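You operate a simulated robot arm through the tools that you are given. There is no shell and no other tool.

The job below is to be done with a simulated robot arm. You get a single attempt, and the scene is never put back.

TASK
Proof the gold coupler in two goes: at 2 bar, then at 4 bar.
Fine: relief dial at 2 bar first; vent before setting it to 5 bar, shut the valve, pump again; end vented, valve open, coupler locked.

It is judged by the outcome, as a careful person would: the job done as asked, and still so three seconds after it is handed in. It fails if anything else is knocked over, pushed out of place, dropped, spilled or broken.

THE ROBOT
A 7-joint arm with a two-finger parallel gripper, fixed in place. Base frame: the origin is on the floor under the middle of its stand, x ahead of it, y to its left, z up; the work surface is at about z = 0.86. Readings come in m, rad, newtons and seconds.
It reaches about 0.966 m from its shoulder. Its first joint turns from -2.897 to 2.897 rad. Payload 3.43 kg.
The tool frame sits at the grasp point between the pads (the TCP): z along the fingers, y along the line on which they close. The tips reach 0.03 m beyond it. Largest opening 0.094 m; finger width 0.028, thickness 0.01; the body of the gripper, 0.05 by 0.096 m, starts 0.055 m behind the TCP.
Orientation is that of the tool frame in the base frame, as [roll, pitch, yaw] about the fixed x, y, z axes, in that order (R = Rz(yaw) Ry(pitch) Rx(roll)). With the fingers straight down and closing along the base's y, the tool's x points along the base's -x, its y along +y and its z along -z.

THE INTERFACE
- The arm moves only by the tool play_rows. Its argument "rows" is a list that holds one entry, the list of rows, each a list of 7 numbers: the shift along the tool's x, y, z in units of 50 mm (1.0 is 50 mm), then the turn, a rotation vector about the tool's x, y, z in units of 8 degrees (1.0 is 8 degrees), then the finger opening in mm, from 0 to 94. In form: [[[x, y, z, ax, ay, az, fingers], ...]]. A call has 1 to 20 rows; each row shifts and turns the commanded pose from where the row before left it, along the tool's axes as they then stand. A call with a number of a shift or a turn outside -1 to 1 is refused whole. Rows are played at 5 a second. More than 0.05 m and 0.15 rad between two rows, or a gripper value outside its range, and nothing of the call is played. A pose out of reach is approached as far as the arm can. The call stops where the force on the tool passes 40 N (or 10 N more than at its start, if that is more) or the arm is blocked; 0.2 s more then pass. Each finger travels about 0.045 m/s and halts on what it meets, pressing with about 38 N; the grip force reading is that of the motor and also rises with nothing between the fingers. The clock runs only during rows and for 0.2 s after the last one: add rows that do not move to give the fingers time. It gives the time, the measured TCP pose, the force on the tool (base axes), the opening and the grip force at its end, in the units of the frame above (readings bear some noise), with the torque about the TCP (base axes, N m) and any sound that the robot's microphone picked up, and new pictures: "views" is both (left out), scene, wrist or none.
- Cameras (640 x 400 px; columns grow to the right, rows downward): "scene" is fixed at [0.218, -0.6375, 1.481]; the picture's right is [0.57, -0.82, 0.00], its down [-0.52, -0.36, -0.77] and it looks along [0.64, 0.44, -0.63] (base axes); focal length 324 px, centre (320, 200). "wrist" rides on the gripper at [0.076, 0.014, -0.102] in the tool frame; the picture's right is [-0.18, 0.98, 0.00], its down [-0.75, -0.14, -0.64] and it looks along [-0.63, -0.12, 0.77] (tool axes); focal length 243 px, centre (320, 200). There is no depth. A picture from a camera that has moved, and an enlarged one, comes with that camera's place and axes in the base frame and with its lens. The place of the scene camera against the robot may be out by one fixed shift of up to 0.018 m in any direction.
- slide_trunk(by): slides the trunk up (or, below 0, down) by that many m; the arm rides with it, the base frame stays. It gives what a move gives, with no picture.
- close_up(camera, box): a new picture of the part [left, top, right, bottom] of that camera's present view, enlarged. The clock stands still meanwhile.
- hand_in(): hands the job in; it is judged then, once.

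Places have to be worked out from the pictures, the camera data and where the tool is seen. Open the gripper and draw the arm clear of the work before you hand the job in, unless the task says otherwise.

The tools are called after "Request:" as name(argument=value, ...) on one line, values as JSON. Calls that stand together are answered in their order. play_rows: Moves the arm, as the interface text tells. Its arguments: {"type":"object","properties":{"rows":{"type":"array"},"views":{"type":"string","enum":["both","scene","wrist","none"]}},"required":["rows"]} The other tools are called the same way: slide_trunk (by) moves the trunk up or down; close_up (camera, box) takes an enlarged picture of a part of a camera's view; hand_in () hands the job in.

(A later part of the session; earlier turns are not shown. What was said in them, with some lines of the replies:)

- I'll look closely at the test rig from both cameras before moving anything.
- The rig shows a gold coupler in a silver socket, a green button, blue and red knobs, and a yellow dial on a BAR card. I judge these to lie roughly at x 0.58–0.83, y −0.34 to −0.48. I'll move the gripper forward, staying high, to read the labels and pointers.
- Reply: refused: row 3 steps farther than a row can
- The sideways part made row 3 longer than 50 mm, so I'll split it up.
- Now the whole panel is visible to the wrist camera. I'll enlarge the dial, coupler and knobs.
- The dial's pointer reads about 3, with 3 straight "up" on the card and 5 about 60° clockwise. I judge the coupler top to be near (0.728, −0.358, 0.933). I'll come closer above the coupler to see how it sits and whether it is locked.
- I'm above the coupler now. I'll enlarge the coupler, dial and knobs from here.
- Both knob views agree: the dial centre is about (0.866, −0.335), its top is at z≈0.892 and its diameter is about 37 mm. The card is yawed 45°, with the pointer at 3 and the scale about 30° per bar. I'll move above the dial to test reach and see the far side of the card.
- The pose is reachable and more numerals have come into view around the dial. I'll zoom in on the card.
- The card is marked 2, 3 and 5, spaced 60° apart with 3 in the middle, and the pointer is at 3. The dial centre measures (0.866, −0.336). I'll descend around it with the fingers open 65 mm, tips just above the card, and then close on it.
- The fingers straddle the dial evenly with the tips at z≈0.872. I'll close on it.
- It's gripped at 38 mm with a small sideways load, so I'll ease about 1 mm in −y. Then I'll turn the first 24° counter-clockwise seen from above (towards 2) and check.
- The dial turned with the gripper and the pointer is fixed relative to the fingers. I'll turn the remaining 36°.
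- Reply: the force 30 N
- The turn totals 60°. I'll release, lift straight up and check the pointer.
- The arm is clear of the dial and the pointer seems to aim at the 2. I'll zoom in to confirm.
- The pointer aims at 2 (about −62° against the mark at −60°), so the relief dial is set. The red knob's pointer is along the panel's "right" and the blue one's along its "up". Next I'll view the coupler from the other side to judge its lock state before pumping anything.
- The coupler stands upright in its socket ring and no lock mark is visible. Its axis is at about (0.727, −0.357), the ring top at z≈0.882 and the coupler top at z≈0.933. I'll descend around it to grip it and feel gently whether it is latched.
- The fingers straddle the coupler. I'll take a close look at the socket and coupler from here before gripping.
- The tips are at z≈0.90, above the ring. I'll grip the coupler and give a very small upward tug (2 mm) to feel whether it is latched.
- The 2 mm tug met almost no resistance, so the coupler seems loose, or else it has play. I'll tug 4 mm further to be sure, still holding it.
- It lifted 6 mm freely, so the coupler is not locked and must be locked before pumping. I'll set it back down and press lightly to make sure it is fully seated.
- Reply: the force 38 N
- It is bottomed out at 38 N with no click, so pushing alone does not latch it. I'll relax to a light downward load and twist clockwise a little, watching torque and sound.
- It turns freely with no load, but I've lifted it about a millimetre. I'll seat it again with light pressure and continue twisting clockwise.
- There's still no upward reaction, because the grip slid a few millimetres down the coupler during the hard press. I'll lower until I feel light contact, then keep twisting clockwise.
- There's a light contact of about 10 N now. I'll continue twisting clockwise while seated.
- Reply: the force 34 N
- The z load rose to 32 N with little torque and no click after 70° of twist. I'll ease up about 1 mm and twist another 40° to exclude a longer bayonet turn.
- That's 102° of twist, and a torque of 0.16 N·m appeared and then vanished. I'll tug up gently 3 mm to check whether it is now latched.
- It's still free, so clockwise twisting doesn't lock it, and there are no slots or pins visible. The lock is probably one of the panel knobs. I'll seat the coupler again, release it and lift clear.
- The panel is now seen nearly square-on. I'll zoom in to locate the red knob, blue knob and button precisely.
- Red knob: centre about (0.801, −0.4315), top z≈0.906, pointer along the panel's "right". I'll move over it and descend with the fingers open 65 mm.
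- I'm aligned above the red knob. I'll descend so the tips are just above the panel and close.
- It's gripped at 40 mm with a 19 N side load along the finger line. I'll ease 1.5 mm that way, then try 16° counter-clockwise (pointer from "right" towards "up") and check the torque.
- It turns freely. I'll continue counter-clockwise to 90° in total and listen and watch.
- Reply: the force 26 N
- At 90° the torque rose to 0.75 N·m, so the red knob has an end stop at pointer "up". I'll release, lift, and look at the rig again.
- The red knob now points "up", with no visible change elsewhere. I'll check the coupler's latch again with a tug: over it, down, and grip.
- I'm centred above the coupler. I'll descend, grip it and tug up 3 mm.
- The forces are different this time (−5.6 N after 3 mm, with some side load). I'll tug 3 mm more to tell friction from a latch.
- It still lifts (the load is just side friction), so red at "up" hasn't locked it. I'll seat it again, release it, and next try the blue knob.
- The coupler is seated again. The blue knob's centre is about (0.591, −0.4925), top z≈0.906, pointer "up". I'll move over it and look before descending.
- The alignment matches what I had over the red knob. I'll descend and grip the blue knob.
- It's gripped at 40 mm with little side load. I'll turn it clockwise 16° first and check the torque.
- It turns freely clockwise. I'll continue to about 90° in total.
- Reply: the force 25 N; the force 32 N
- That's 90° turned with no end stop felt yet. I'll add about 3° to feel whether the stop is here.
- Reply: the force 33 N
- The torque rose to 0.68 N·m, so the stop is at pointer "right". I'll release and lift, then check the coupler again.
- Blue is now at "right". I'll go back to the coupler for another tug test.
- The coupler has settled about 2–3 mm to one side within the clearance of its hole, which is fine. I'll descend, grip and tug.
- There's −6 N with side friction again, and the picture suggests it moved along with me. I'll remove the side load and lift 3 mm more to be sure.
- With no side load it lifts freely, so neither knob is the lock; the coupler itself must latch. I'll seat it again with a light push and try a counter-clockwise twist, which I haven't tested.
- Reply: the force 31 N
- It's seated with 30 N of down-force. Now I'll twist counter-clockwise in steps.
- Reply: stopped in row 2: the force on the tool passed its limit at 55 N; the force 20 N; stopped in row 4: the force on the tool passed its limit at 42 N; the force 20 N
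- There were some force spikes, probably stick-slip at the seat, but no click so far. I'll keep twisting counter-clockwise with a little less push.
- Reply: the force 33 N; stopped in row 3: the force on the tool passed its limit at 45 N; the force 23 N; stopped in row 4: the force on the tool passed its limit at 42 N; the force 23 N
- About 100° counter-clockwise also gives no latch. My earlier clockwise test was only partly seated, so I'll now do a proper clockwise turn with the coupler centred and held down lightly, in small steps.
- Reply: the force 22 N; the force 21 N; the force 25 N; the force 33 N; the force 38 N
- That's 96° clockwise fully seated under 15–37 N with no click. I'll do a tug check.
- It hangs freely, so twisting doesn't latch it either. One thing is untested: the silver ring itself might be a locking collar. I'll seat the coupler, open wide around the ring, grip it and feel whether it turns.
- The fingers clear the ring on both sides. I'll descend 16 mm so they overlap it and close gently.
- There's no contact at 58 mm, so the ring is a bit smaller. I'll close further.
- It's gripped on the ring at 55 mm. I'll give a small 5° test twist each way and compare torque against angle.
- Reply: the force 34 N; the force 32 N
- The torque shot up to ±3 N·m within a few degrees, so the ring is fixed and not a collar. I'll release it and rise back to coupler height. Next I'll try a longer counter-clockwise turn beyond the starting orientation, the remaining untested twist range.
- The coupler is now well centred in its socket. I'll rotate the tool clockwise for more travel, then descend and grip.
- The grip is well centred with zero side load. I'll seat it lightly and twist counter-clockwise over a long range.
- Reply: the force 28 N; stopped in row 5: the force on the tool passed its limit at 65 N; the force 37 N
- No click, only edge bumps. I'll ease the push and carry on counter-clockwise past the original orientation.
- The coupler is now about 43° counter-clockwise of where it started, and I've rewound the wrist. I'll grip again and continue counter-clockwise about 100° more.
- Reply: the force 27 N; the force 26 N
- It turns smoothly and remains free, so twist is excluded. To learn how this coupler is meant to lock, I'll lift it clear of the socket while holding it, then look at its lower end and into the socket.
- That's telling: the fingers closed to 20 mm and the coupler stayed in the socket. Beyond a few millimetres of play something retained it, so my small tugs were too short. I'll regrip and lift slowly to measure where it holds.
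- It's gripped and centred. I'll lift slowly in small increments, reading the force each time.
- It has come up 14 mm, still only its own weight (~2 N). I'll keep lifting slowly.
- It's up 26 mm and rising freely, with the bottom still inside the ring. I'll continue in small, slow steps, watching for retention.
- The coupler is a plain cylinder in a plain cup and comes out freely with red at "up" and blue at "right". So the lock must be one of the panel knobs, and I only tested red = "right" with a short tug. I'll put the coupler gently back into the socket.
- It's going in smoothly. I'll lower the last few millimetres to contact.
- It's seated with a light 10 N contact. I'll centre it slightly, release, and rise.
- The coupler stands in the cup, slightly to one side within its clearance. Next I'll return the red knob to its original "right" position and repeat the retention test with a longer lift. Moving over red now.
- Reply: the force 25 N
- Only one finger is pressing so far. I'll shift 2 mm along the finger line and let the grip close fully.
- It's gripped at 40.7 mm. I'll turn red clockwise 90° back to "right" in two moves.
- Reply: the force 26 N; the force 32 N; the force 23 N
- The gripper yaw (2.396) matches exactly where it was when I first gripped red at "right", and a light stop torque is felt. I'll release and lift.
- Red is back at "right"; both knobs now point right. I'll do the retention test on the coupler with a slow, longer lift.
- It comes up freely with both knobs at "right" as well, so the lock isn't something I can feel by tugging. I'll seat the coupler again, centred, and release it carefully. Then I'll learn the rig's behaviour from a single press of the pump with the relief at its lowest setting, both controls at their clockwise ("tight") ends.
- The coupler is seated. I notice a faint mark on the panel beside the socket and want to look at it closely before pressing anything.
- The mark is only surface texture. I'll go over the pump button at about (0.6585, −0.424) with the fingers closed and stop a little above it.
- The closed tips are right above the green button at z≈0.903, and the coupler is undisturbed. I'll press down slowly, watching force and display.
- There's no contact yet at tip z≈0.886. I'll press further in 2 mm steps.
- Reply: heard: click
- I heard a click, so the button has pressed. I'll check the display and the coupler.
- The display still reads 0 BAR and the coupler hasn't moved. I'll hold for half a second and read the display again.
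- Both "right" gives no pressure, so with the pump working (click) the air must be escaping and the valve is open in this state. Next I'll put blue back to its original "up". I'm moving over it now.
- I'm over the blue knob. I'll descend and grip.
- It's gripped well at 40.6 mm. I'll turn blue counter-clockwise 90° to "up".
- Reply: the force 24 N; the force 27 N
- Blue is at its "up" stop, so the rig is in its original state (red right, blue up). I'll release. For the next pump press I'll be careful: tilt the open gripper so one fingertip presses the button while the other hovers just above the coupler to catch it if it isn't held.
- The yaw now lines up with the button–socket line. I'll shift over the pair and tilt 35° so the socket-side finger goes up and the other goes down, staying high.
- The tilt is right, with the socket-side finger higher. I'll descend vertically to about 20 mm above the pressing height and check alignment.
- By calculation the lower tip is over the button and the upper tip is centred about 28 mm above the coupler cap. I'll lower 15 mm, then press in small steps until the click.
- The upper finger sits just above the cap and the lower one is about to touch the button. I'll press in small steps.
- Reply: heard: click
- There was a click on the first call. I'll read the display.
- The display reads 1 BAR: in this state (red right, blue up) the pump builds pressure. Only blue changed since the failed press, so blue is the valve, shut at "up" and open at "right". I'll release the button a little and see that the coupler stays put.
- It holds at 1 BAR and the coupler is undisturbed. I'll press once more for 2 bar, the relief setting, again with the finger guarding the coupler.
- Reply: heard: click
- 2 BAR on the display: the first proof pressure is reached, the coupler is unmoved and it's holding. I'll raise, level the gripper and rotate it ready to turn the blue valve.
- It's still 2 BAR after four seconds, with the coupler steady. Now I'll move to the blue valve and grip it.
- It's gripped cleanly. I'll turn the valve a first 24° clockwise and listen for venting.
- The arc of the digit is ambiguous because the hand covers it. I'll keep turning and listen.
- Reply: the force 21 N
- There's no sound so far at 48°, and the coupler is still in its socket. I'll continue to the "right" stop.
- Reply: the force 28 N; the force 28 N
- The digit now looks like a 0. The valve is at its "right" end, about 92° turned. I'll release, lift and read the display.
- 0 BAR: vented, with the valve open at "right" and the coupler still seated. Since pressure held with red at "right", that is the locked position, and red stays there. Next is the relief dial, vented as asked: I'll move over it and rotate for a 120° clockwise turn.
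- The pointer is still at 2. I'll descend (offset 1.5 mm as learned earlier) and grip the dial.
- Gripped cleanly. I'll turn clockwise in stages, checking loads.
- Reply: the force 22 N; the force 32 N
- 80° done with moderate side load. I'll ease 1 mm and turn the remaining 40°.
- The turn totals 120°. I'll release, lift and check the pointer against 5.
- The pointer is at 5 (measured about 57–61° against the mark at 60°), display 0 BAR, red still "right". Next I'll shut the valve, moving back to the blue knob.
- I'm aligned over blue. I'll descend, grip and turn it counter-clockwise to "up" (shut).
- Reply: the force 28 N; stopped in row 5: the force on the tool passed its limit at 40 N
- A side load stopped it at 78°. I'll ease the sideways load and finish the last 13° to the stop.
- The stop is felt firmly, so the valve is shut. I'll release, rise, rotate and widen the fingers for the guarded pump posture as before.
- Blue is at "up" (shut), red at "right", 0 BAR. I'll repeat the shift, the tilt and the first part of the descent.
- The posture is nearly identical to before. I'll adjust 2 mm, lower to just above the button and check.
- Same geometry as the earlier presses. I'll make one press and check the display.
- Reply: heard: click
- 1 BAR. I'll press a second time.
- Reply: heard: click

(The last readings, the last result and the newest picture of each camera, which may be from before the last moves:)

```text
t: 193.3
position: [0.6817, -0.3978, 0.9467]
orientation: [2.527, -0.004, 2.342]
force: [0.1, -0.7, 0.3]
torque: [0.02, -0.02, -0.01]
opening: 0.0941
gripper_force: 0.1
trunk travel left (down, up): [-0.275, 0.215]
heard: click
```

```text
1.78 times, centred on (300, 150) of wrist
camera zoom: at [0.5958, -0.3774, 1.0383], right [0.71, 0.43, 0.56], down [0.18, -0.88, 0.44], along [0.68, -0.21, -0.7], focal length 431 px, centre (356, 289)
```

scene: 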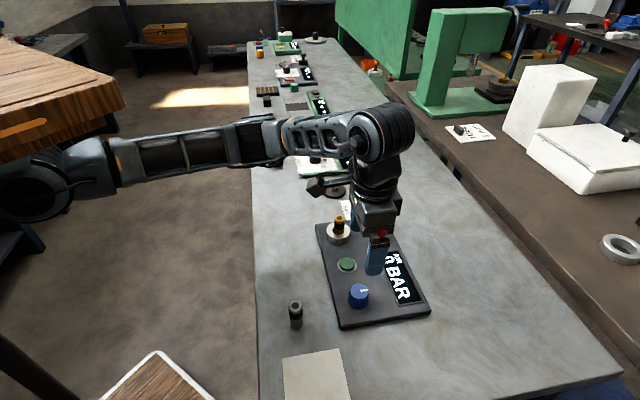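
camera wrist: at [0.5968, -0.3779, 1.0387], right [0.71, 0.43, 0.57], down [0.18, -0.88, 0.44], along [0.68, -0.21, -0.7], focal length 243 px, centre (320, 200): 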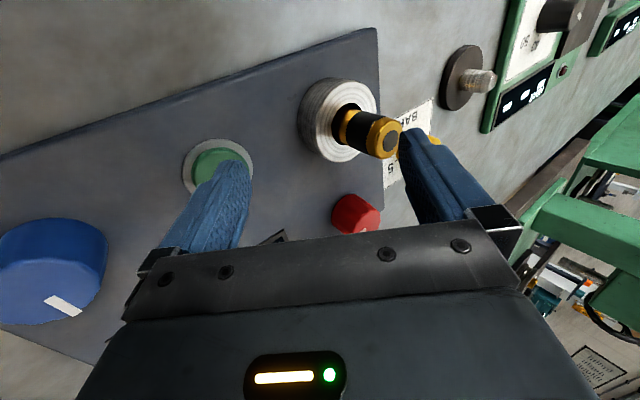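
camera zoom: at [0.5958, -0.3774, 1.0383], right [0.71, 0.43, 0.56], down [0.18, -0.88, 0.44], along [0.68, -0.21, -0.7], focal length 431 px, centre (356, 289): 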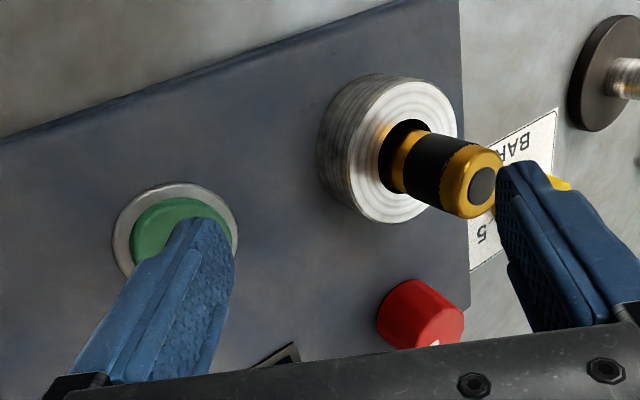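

2 BAR, coupler steady. I'll press a third time.

Request:
play_rows(rows=[[[0, -0.05, 0.07, 0, 0, 0, 94], [0, -0.04, 0.057, 0, 0, 0, 94], [0, 0, 0, 0, 0, 0, 94], [0, 0.09, -0.127, 0, 0, 0, 94], [0, 0, 0, 0, 0, 0, 94]]], views="none")

Request:
close_up(camera="scene", box=[310, 195, 440, 325])

Request:
close_up(camera="wrist", box=[120, 60, 480, 240])

```text
t: 194.5
position: [0.681, -0.3988, 0.9465]
orientation: [2.527, -0.006, 2.342]
force: [-0.1, -0.3, -0.1]
torque: [0.0, -0.01, 0.02]
opening: 0.0935
gripper_force: 0.1
trunk travel left (down, up): [-0.275, 0.215]
heard: click
```

```text
3.08 times, centred on (375, 260) of scene
camera zoom: at [0.218, -0.6375, 1.481], right [0.57, -0.82, 0.0], down [-0.52, -0.36, -0.77], along [0.64, 0.44, -0.63], focal length 998 px, centre (151, 15)
```

zoom: 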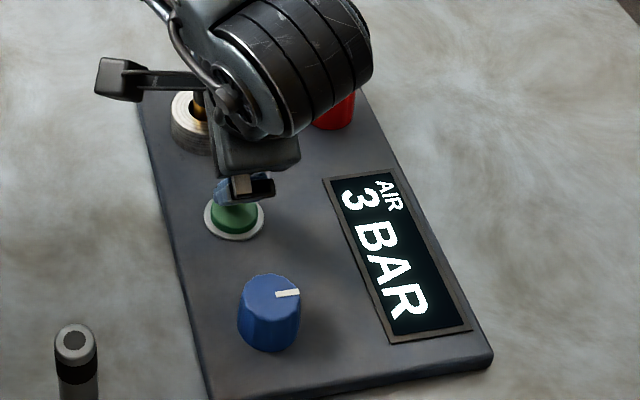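

```text
1.78 times, centred on (300, 150) of wrist
camera zoom: at [0.5957, -0.3778, 1.0378], right [0.71, 0.43, 0.57], down [0.18, -0.88, 0.44], along [0.68, -0.21, -0.7], focal length 431 px, centre (356, 289)
```

zoom: 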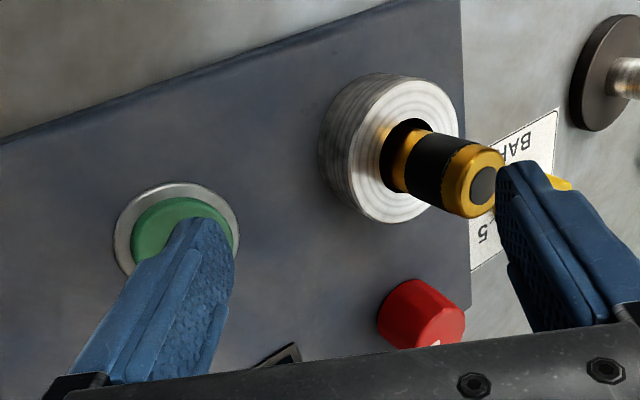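

3 BAR, coupler unmoved. A fourth press should bring 4 bar.

Request:
play_rows(rows=[[[0, -0.05, 0.07, 0, 0, 0, 94], [0, -0.04, 0.057, 0, 0, 0, 94], [0, 0, 0, 0, 0, 0, 94], [0, 0.09, -0.127, 0, 0, 0, 94], [0, 0, 0, 0, 0, 0, 94]]], views="none")

Request:
close_up(camera="scene", box=[310, 195, 440, 325])

Request:
close_up(camera="wrist", box=[120, 60, 480, 240])

```text
t: 195.7
position: [0.6809, -0.3973, 0.9457]
orientation: [2.528, -0.005, 2.344]
force: [0.0, 0.3, 0.7]
torque: [-0.02, -0.02, 0.01]
opening: 0.0942
gripper_force: 0.0
trunk travel left (down, up): [-0.275, 0.215]
heard: click
```

```text
3.08 times, centred on (375, 260) of scene
camera zoom: at [0.218, -0.6375, 1.481], right [0.57, -0.82, 0.0], down [-0.52, -0.36, -0.77], along [0.64, 0.44, -0.63], focal length 998 px, centre (151, 15)
```

zoom: 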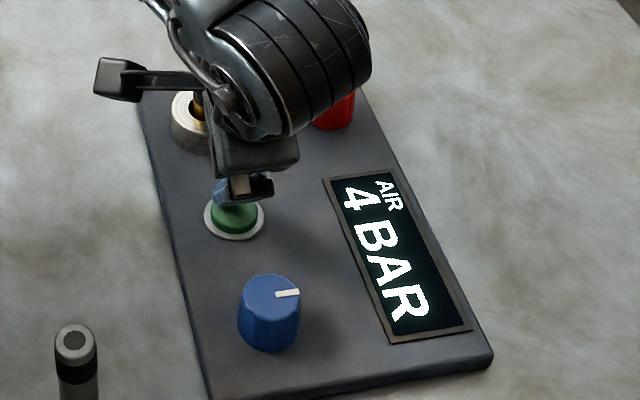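

```text
1.78 times, centred on (300, 150) of wrist
camera zoom: at [0.5953, -0.3772, 1.0378], right [0.71, 0.43, 0.57], down [0.18, -0.88, 0.44], along [0.68, -0.21, -0.7], focal length 431 px, centre (356, 289)
```

zoom: 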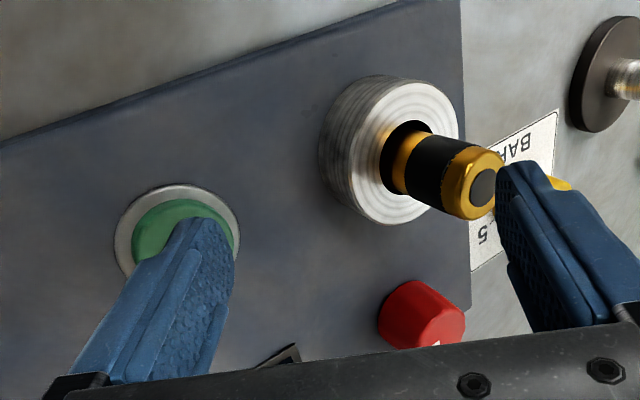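

4 BAR reached and the coupler is holding. I'll raise clear, level and rotate ready for the blue valve, letting the pressure dwell for those seconds.

Request:
play_rows(rows=[[[0, 0.37, -0.53, 0, 0, 0, 94], [0, 0.37, -0.53, 0, 0, 0, 90], [0, 0, 0, 1, 0, 0, 80], [0, 0, 0, 1, 0, 0, 70], [0, 0, 0, 1, 0, 0, 65], [0, 0, 0, 1, 0, 0, 65], [0, 0, 0, 0.375, 0, 0, 65], [0, 0, 0, 0, 0, -1, 65], [0, 0, 0, 0, 0, -1, 65], [0, 0, 0, 0, 0, -1, 65], [0, 0, 0, 0, 0, -1, 65], [0, 0, 0, 0, 0, -1, 65], [0, 0, 0, 0, 0, -1, 65], [0, 0, 0, 0, 0, -1, 65], [0, 0, 0, 0, 0, -1, 65], [0, 0, 0, 0, 0, -1, 65], [0, 0, 0, 0, 0, -1, 65], [0, 0, 0, 0, 0, -1, 65], [0, 0, 0, 0, 0, -0.7, 65], [0, 0, 0, 0, 0, 0, 65]]], views="both")

```text
t: 199.9
position: [0.6823, -0.3986, 1.0103]
orientation: [3.137, 0.002, -2.306]
force: [0.3, 0.2, 0.2]
torque: [0.0, -0.01, 0.02]
opening: 0.065
gripper_force: 0.1
trunk travel left (down, up): [-0.275, 0.215]
camera wrist: at [0.621, -0.4461, 1.1124], right [-0.61, 0.8, 0.01], down [0.61, 0.46, 0.64], along [0.51, 0.39, -0.77], focal length 243 px, centre (320, 200)
```

scene: 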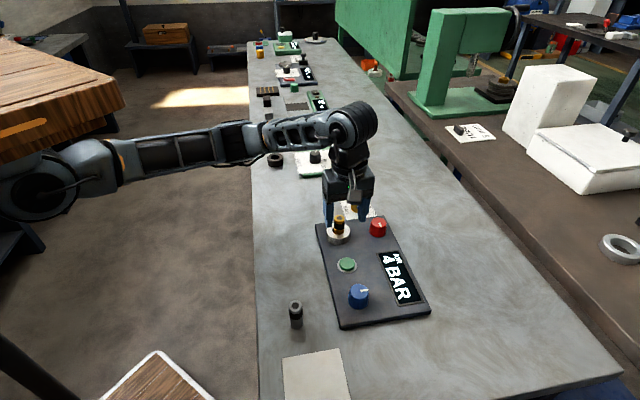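
wrist: 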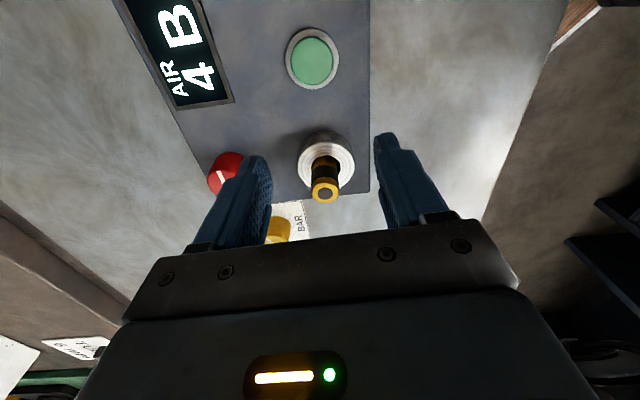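

4 BAR still holding after four seconds. I'll move to blue, descend, and grip.

Request:
play_rows(rows=[[[0.872, 0.037, 0, 0, 0, 0, 65], [0.872, 0.037, 0, 0, 0, 0, 65], [0.872, 0.037, 0, 0, 0, 0, 65], [0, 0, 0, 0, 0, 0, 65], [0, 0, 0.7, 0, 0, 0, 65], [0, 0, 0.7, 0, 0, 0, 65], [0, 0, 0.5, 0, 0, 0, 65], [0, 0, 0, 0, 0, 0, 65]]], views="wrist")

Request:
play_rows(rows=[[[0, 0, 0, 0, 0, 0, 45], [0, 0, 0, 0, 0, 0, 30], [0, 0, 0, 0, 0, 0, 30], [0, 0, 0, 0, 0, 0, 30], [0, 0, 0, 0, 0, 0, 30]]], views="wrist")

```text
t: 201.7
position: [0.5908, -0.4917, 0.9131]
orientation: [3.139, 0.003, -2.307]
force: [-0.5, -0.7, 0.1]
torque: [0.03, 0.03, -0.02]
opening: 0.065
gripper_force: 0.1
trunk travel left (down, up): [-0.275, 0.215]
camera wrist: at [0.5289, -0.539, 1.015], right [-0.6, 0.8, 0.01], down [0.61, 0.46, 0.64], along [0.51, 0.39, -0.77], focal length 243 px, centre (320, 200)
```

wrist: 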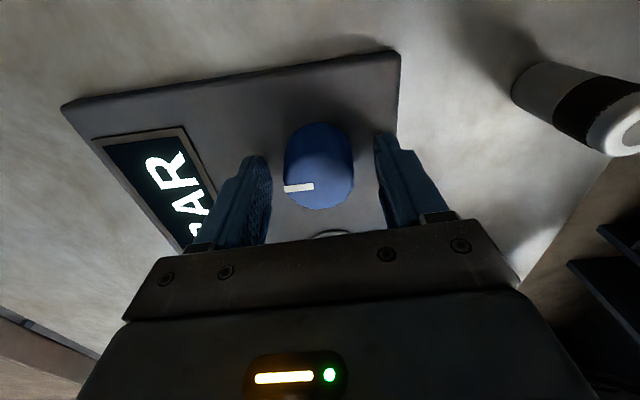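

```text
t: 202.9
position: [0.5904, -0.4908, 0.9133]
orientation: [3.136, 0.004, -2.308]
force: [8.0, -9.4, -2.8]
torque: [-0.42, -0.26, -0.06]
opening: 0.0405
gripper_force: 44.8
trunk travel left (down, up): [-0.275, 0.215]
camera wrist: at [0.5295, -0.5394, 1.0151], right [-0.6, 0.8, 0.0], down [0.61, 0.46, 0.64], along [0.51, 0.39, -0.77], focal length 243 px, centre (320, 200)
```

wrist: 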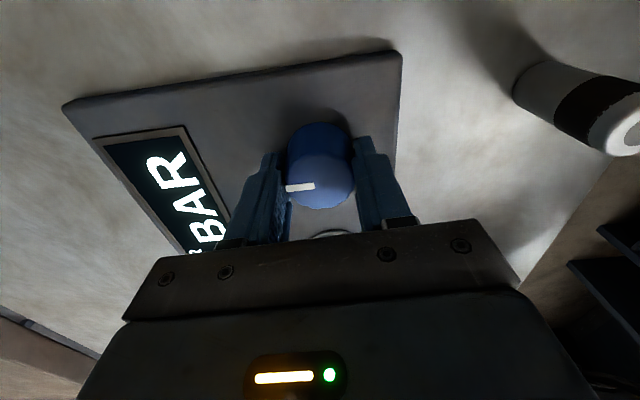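

Gripped. I'll ease the small side load and turn clockwise to "right" to vent.

Request:
play_rows(rows=[[[0, -0.015, 0, 0, 0, 1, 30], [0, 0, 0, 0, 0, 1, 30], [0, 0, 0, 0, 0, 1, 30], [0, 0, 0, 0, 0, 1, 30], [0, 0, 0, 0, 0, 1, 30], [0, 0, 0, 0, 0, 0, 30]]], views="none")

Request:
play_rows(rows=[[[0, 0, 0, 0, 0, 1, 30], [0, 0, 0, 0, 0, 1, 30], [0, 0, 0, 0, 0, 1, 30], [0, 0, 0, 0, 0, 1, 30], [0, 0, 0, 0, 0, 0, 30]]], views="none")

```text
t: 204.3
position: [0.5897, -0.4925, 0.9127]
orientation: [3.133, -0.001, -3.006]
force: [1.7, -2.1, -21.6]
torque: [-0.12, -0.55, 0.01]
opening: 0.0401
gripper_force: 45.4
trunk travel left (down, up): [-0.275, 0.215]
```

```text
t: 205.5
position: [0.5896, -0.4909, 0.9136]
orientation: [3.136, -0.005, 2.716]
force: [-5.2, -0.3, -31.7]
torque: [0.06, 0.19, -0.03]
opening: 0.0402
gripper_force: 45.1
trunk travel left (down, up): [-0.275, 0.215]
```

The tool has drifted to pull upward on the knob (−32 N). I'll ease down 1.5 mm and finish the turn to the stop.

Request:
play_rows(rows=[[[0, 0, 0.03, 0, 0, 0, 30], [0, 0, 0, 0, 0, 0, 30], [0, 0, 0, 0, 0, 1, 30], [0, 0, 0, 0, 0, 1, 30], [0, 0, 0, 0, 0, 0.5, 30], [0, 0, 0, 0, 0, 0, 30]]], views="wrist")

```text
t: 206.9
position: [0.5909, -0.4904, 0.9139]
orientation: [3.138, -0.006, 2.368]
force: [-17.1, 5.4, -10.4]
torque: [-0.09, 0.08, 0.18]
opening: 0.0399
gripper_force: 45.5
trunk travel left (down, up): [-0.275, 0.215]
camera wrist: at [0.5469, -0.4294, 1.0163], right [0.82, 0.57, 0.0], down [0.44, -0.63, 0.64], along [0.37, -0.52, -0.77], focal length 243 px, centre (320, 200)
```

wrist: 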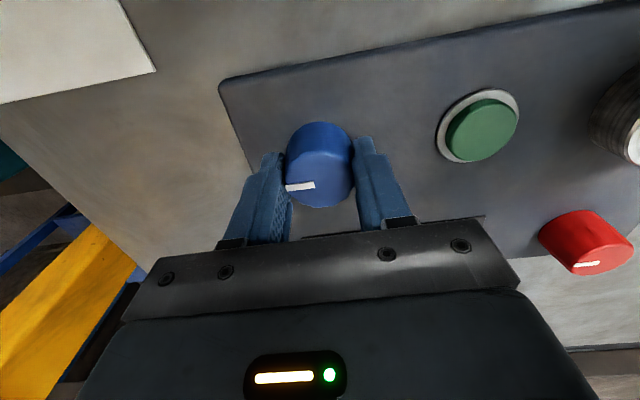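

It's at the same end angle as the earlier venting. I'll release, lift, draw away and read the display.

Request:
play_rows(rows=[[[0, 0, 0, 0, 0, 0, 65], [0, 0, 0, 0, 0, 0, 65], [0, 0, 0, 0, 0, 0, 65], [0, 0, -0.9, 0, 0, 0, 65], [0, 0, -0.9, 0, 0, 0, 65], [0, 0, -0.9, 0, 0, 0, 65], [0.9, 0, -0.3, 0, 0, 0, 65], [0.9, 0, -0.3, 0, 0, 0, 65], [0.9, 0, -0.3, 0, 0, 0, 65], [0, 0, 0, 0, 0, 0, 65]]], views="both")

Request:
close_up(camera="scene", box=[310, 180, 440, 325])

```text
t: 209.1
position: [0.4958, -0.3956, 1.0952]
orientation: [3.137, -0.004, 2.369]
force: [0.7, -0.7, 0.7]
torque: [0.01, -0.01, -0.02]
opening: 0.065
gripper_force: 0.1
trunk travel left (down, up): [-0.275, 0.215]
camera wrist: at [0.4516, -0.3335, 1.1968], right [0.82, 0.58, 0.0], down [0.44, -0.63, 0.64], along [0.37, -0.52, -0.77], focal length 243 px, centre (320, 200)
```

scene: 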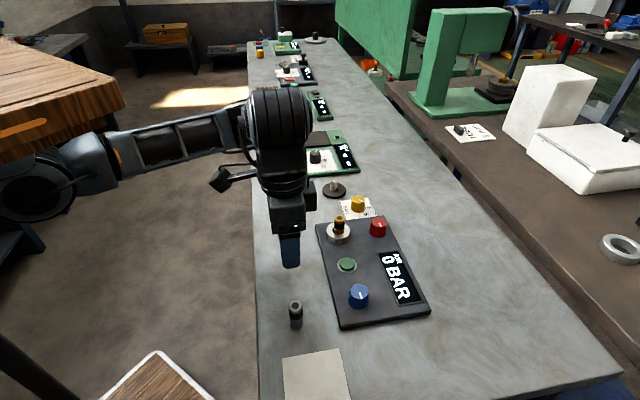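
wrist: 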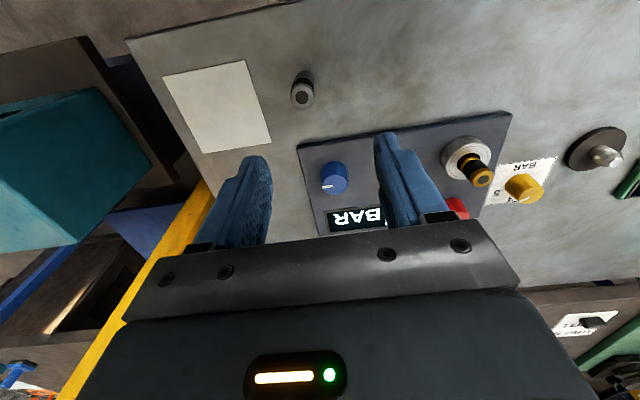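

```text
2.76 times, centred on (375, 252) of scene
camera zoom: at [0.218, -0.6375, 1.481], right [0.57, -0.82, 0.0], down [-0.52, -0.36, -0.77], along [0.64, 0.44, -0.63], focal length 895 px, centre (168, 55)
```

zoom: 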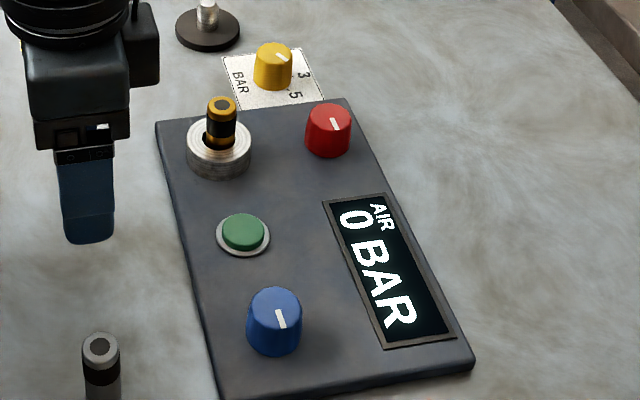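

0 BAR again: vented, blue valve open ("right"), red lock at "right", dial at 5, gold coupler seated, nothing else disturbed. I'll raise the arm well clear, open the gripper and take a last look.

Request:
play_rows(rows=[[[0, 0, -0.9, 0, 0, 0, 80], [0.5, 0, -0.8, 0, 0, 0, 94], [0.5, 0, -0.6, 0, 0, 0, 94], [0, 0, 0, 0, 0, 0, 94], [0, 0, 0, 0, 0, 0, 94], [0, 0, 0, 0, 0, 0, 94]]], views="both")

Request:
close_up(camera="scene", box=[260, 170, 460, 340])

Request:
close_up(camera="scene", box=[315, 185, 395, 250])

```text
t: 210.5
position: [0.458, -0.3635, 1.2087]
orientation: [3.137, -0.007, 2.371]
force: [0.0, 0.6, -0.9]
torque: [0.0, 0.03, -0.01]
opening: 0.094
gripper_force: 0.0
trunk travel left (down, up): [-0.275, 0.215]
camera wrist: at [0.415, -0.3011, 1.3119], right [0.82, 0.58, 0.0], down [0.44, -0.63, 0.64], along [0.37, -0.52, -0.77], focal length 243 px, centre (320, 200)
```

scene: 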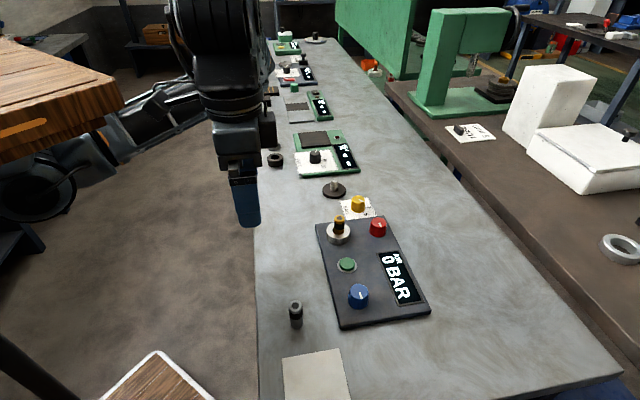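
wrist: 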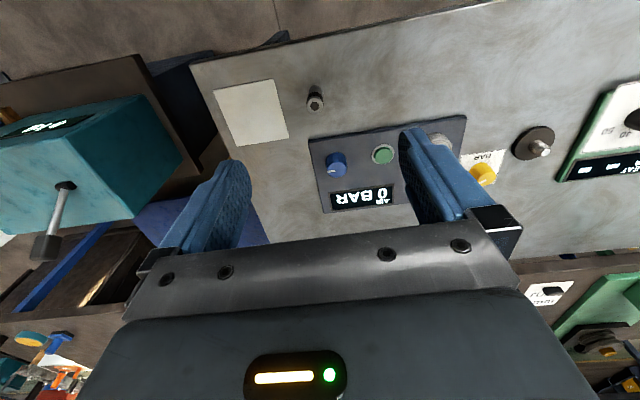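

```text
2.35 times, centred on (360, 255) of scene
camera zoom: at [0.218, -0.6375, 1.481], right [0.57, -0.82, 0.0], down [-0.52, -0.36, -0.77], along [0.64, 0.44, -0.63], focal length 763 px, centre (226, 71)
```

zoom: 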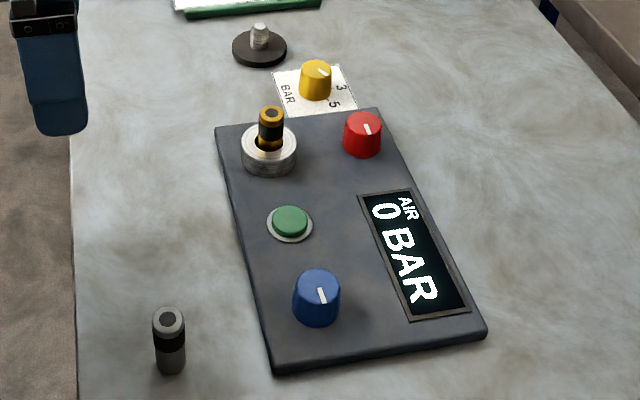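

```text
6.15 times, centred on (355, 218) of scene
camera zoom: at [0.218, -0.6375, 1.481], right [0.57, -0.82, 0.0], down [-0.52, -0.36, -0.77], along [0.64, 0.44, -0.63], focal length 1997 px, centre (105, 92)
```

zoom: 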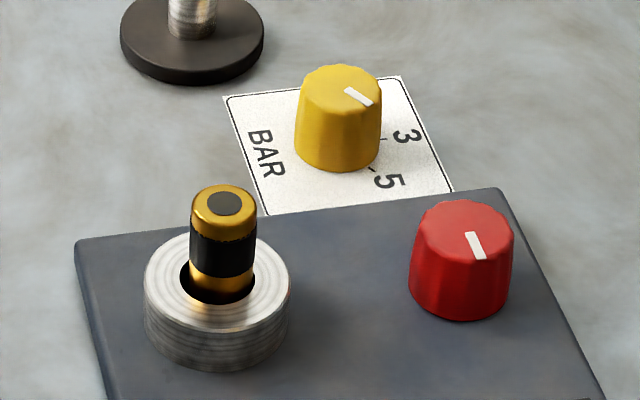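

Final check: display 0 BAR, valve open, lock knob in the position that held 4 bar, dial at 5, gold coupler seated. The spare coupler and everything else are untouched, and the arm is clear with the gripper open. I'm handing the job in.

Request:
hand_in()

```text
The job is handed in.
```

I proofed the gold coupler at 2 bar and then at 4 bar. It stayed seated both times, and each pressure held for at least four seconds before I vented.

- **First go:** I set the relief dial to 2, pumped to 2 BAR, then opened the valve and the display dropped to 0.
- **Second go:** I turned the dial to 5 while vented, shut the valve, pumped to 4 BAR, then vented to 0 again.
- **End state:** The display reads 0 BAR and the blue valve is open. The dial is at 5 and the gold coupler is in its socket. The arm is clear with the gripper open.

**The lock is inferred, not felt.** I took the red knob to be the coupler lock and left it at its starting position, because the coupler held 4 bar there. With no pressure the coupler lifted freely whichever way the knobs were set, so I never felt it latch.

While working out which control did what, at 0 bar, I also did the following:

- **Coupler:** lifted it part-way out and twisted it several times. It now sits about 2 mm off its original spot, inside the socket's clearance.
- **Red knob:** turned it to its other position and back.
- **Pump:** pressed it once with the valve open; the display stayed at 0 BAR.
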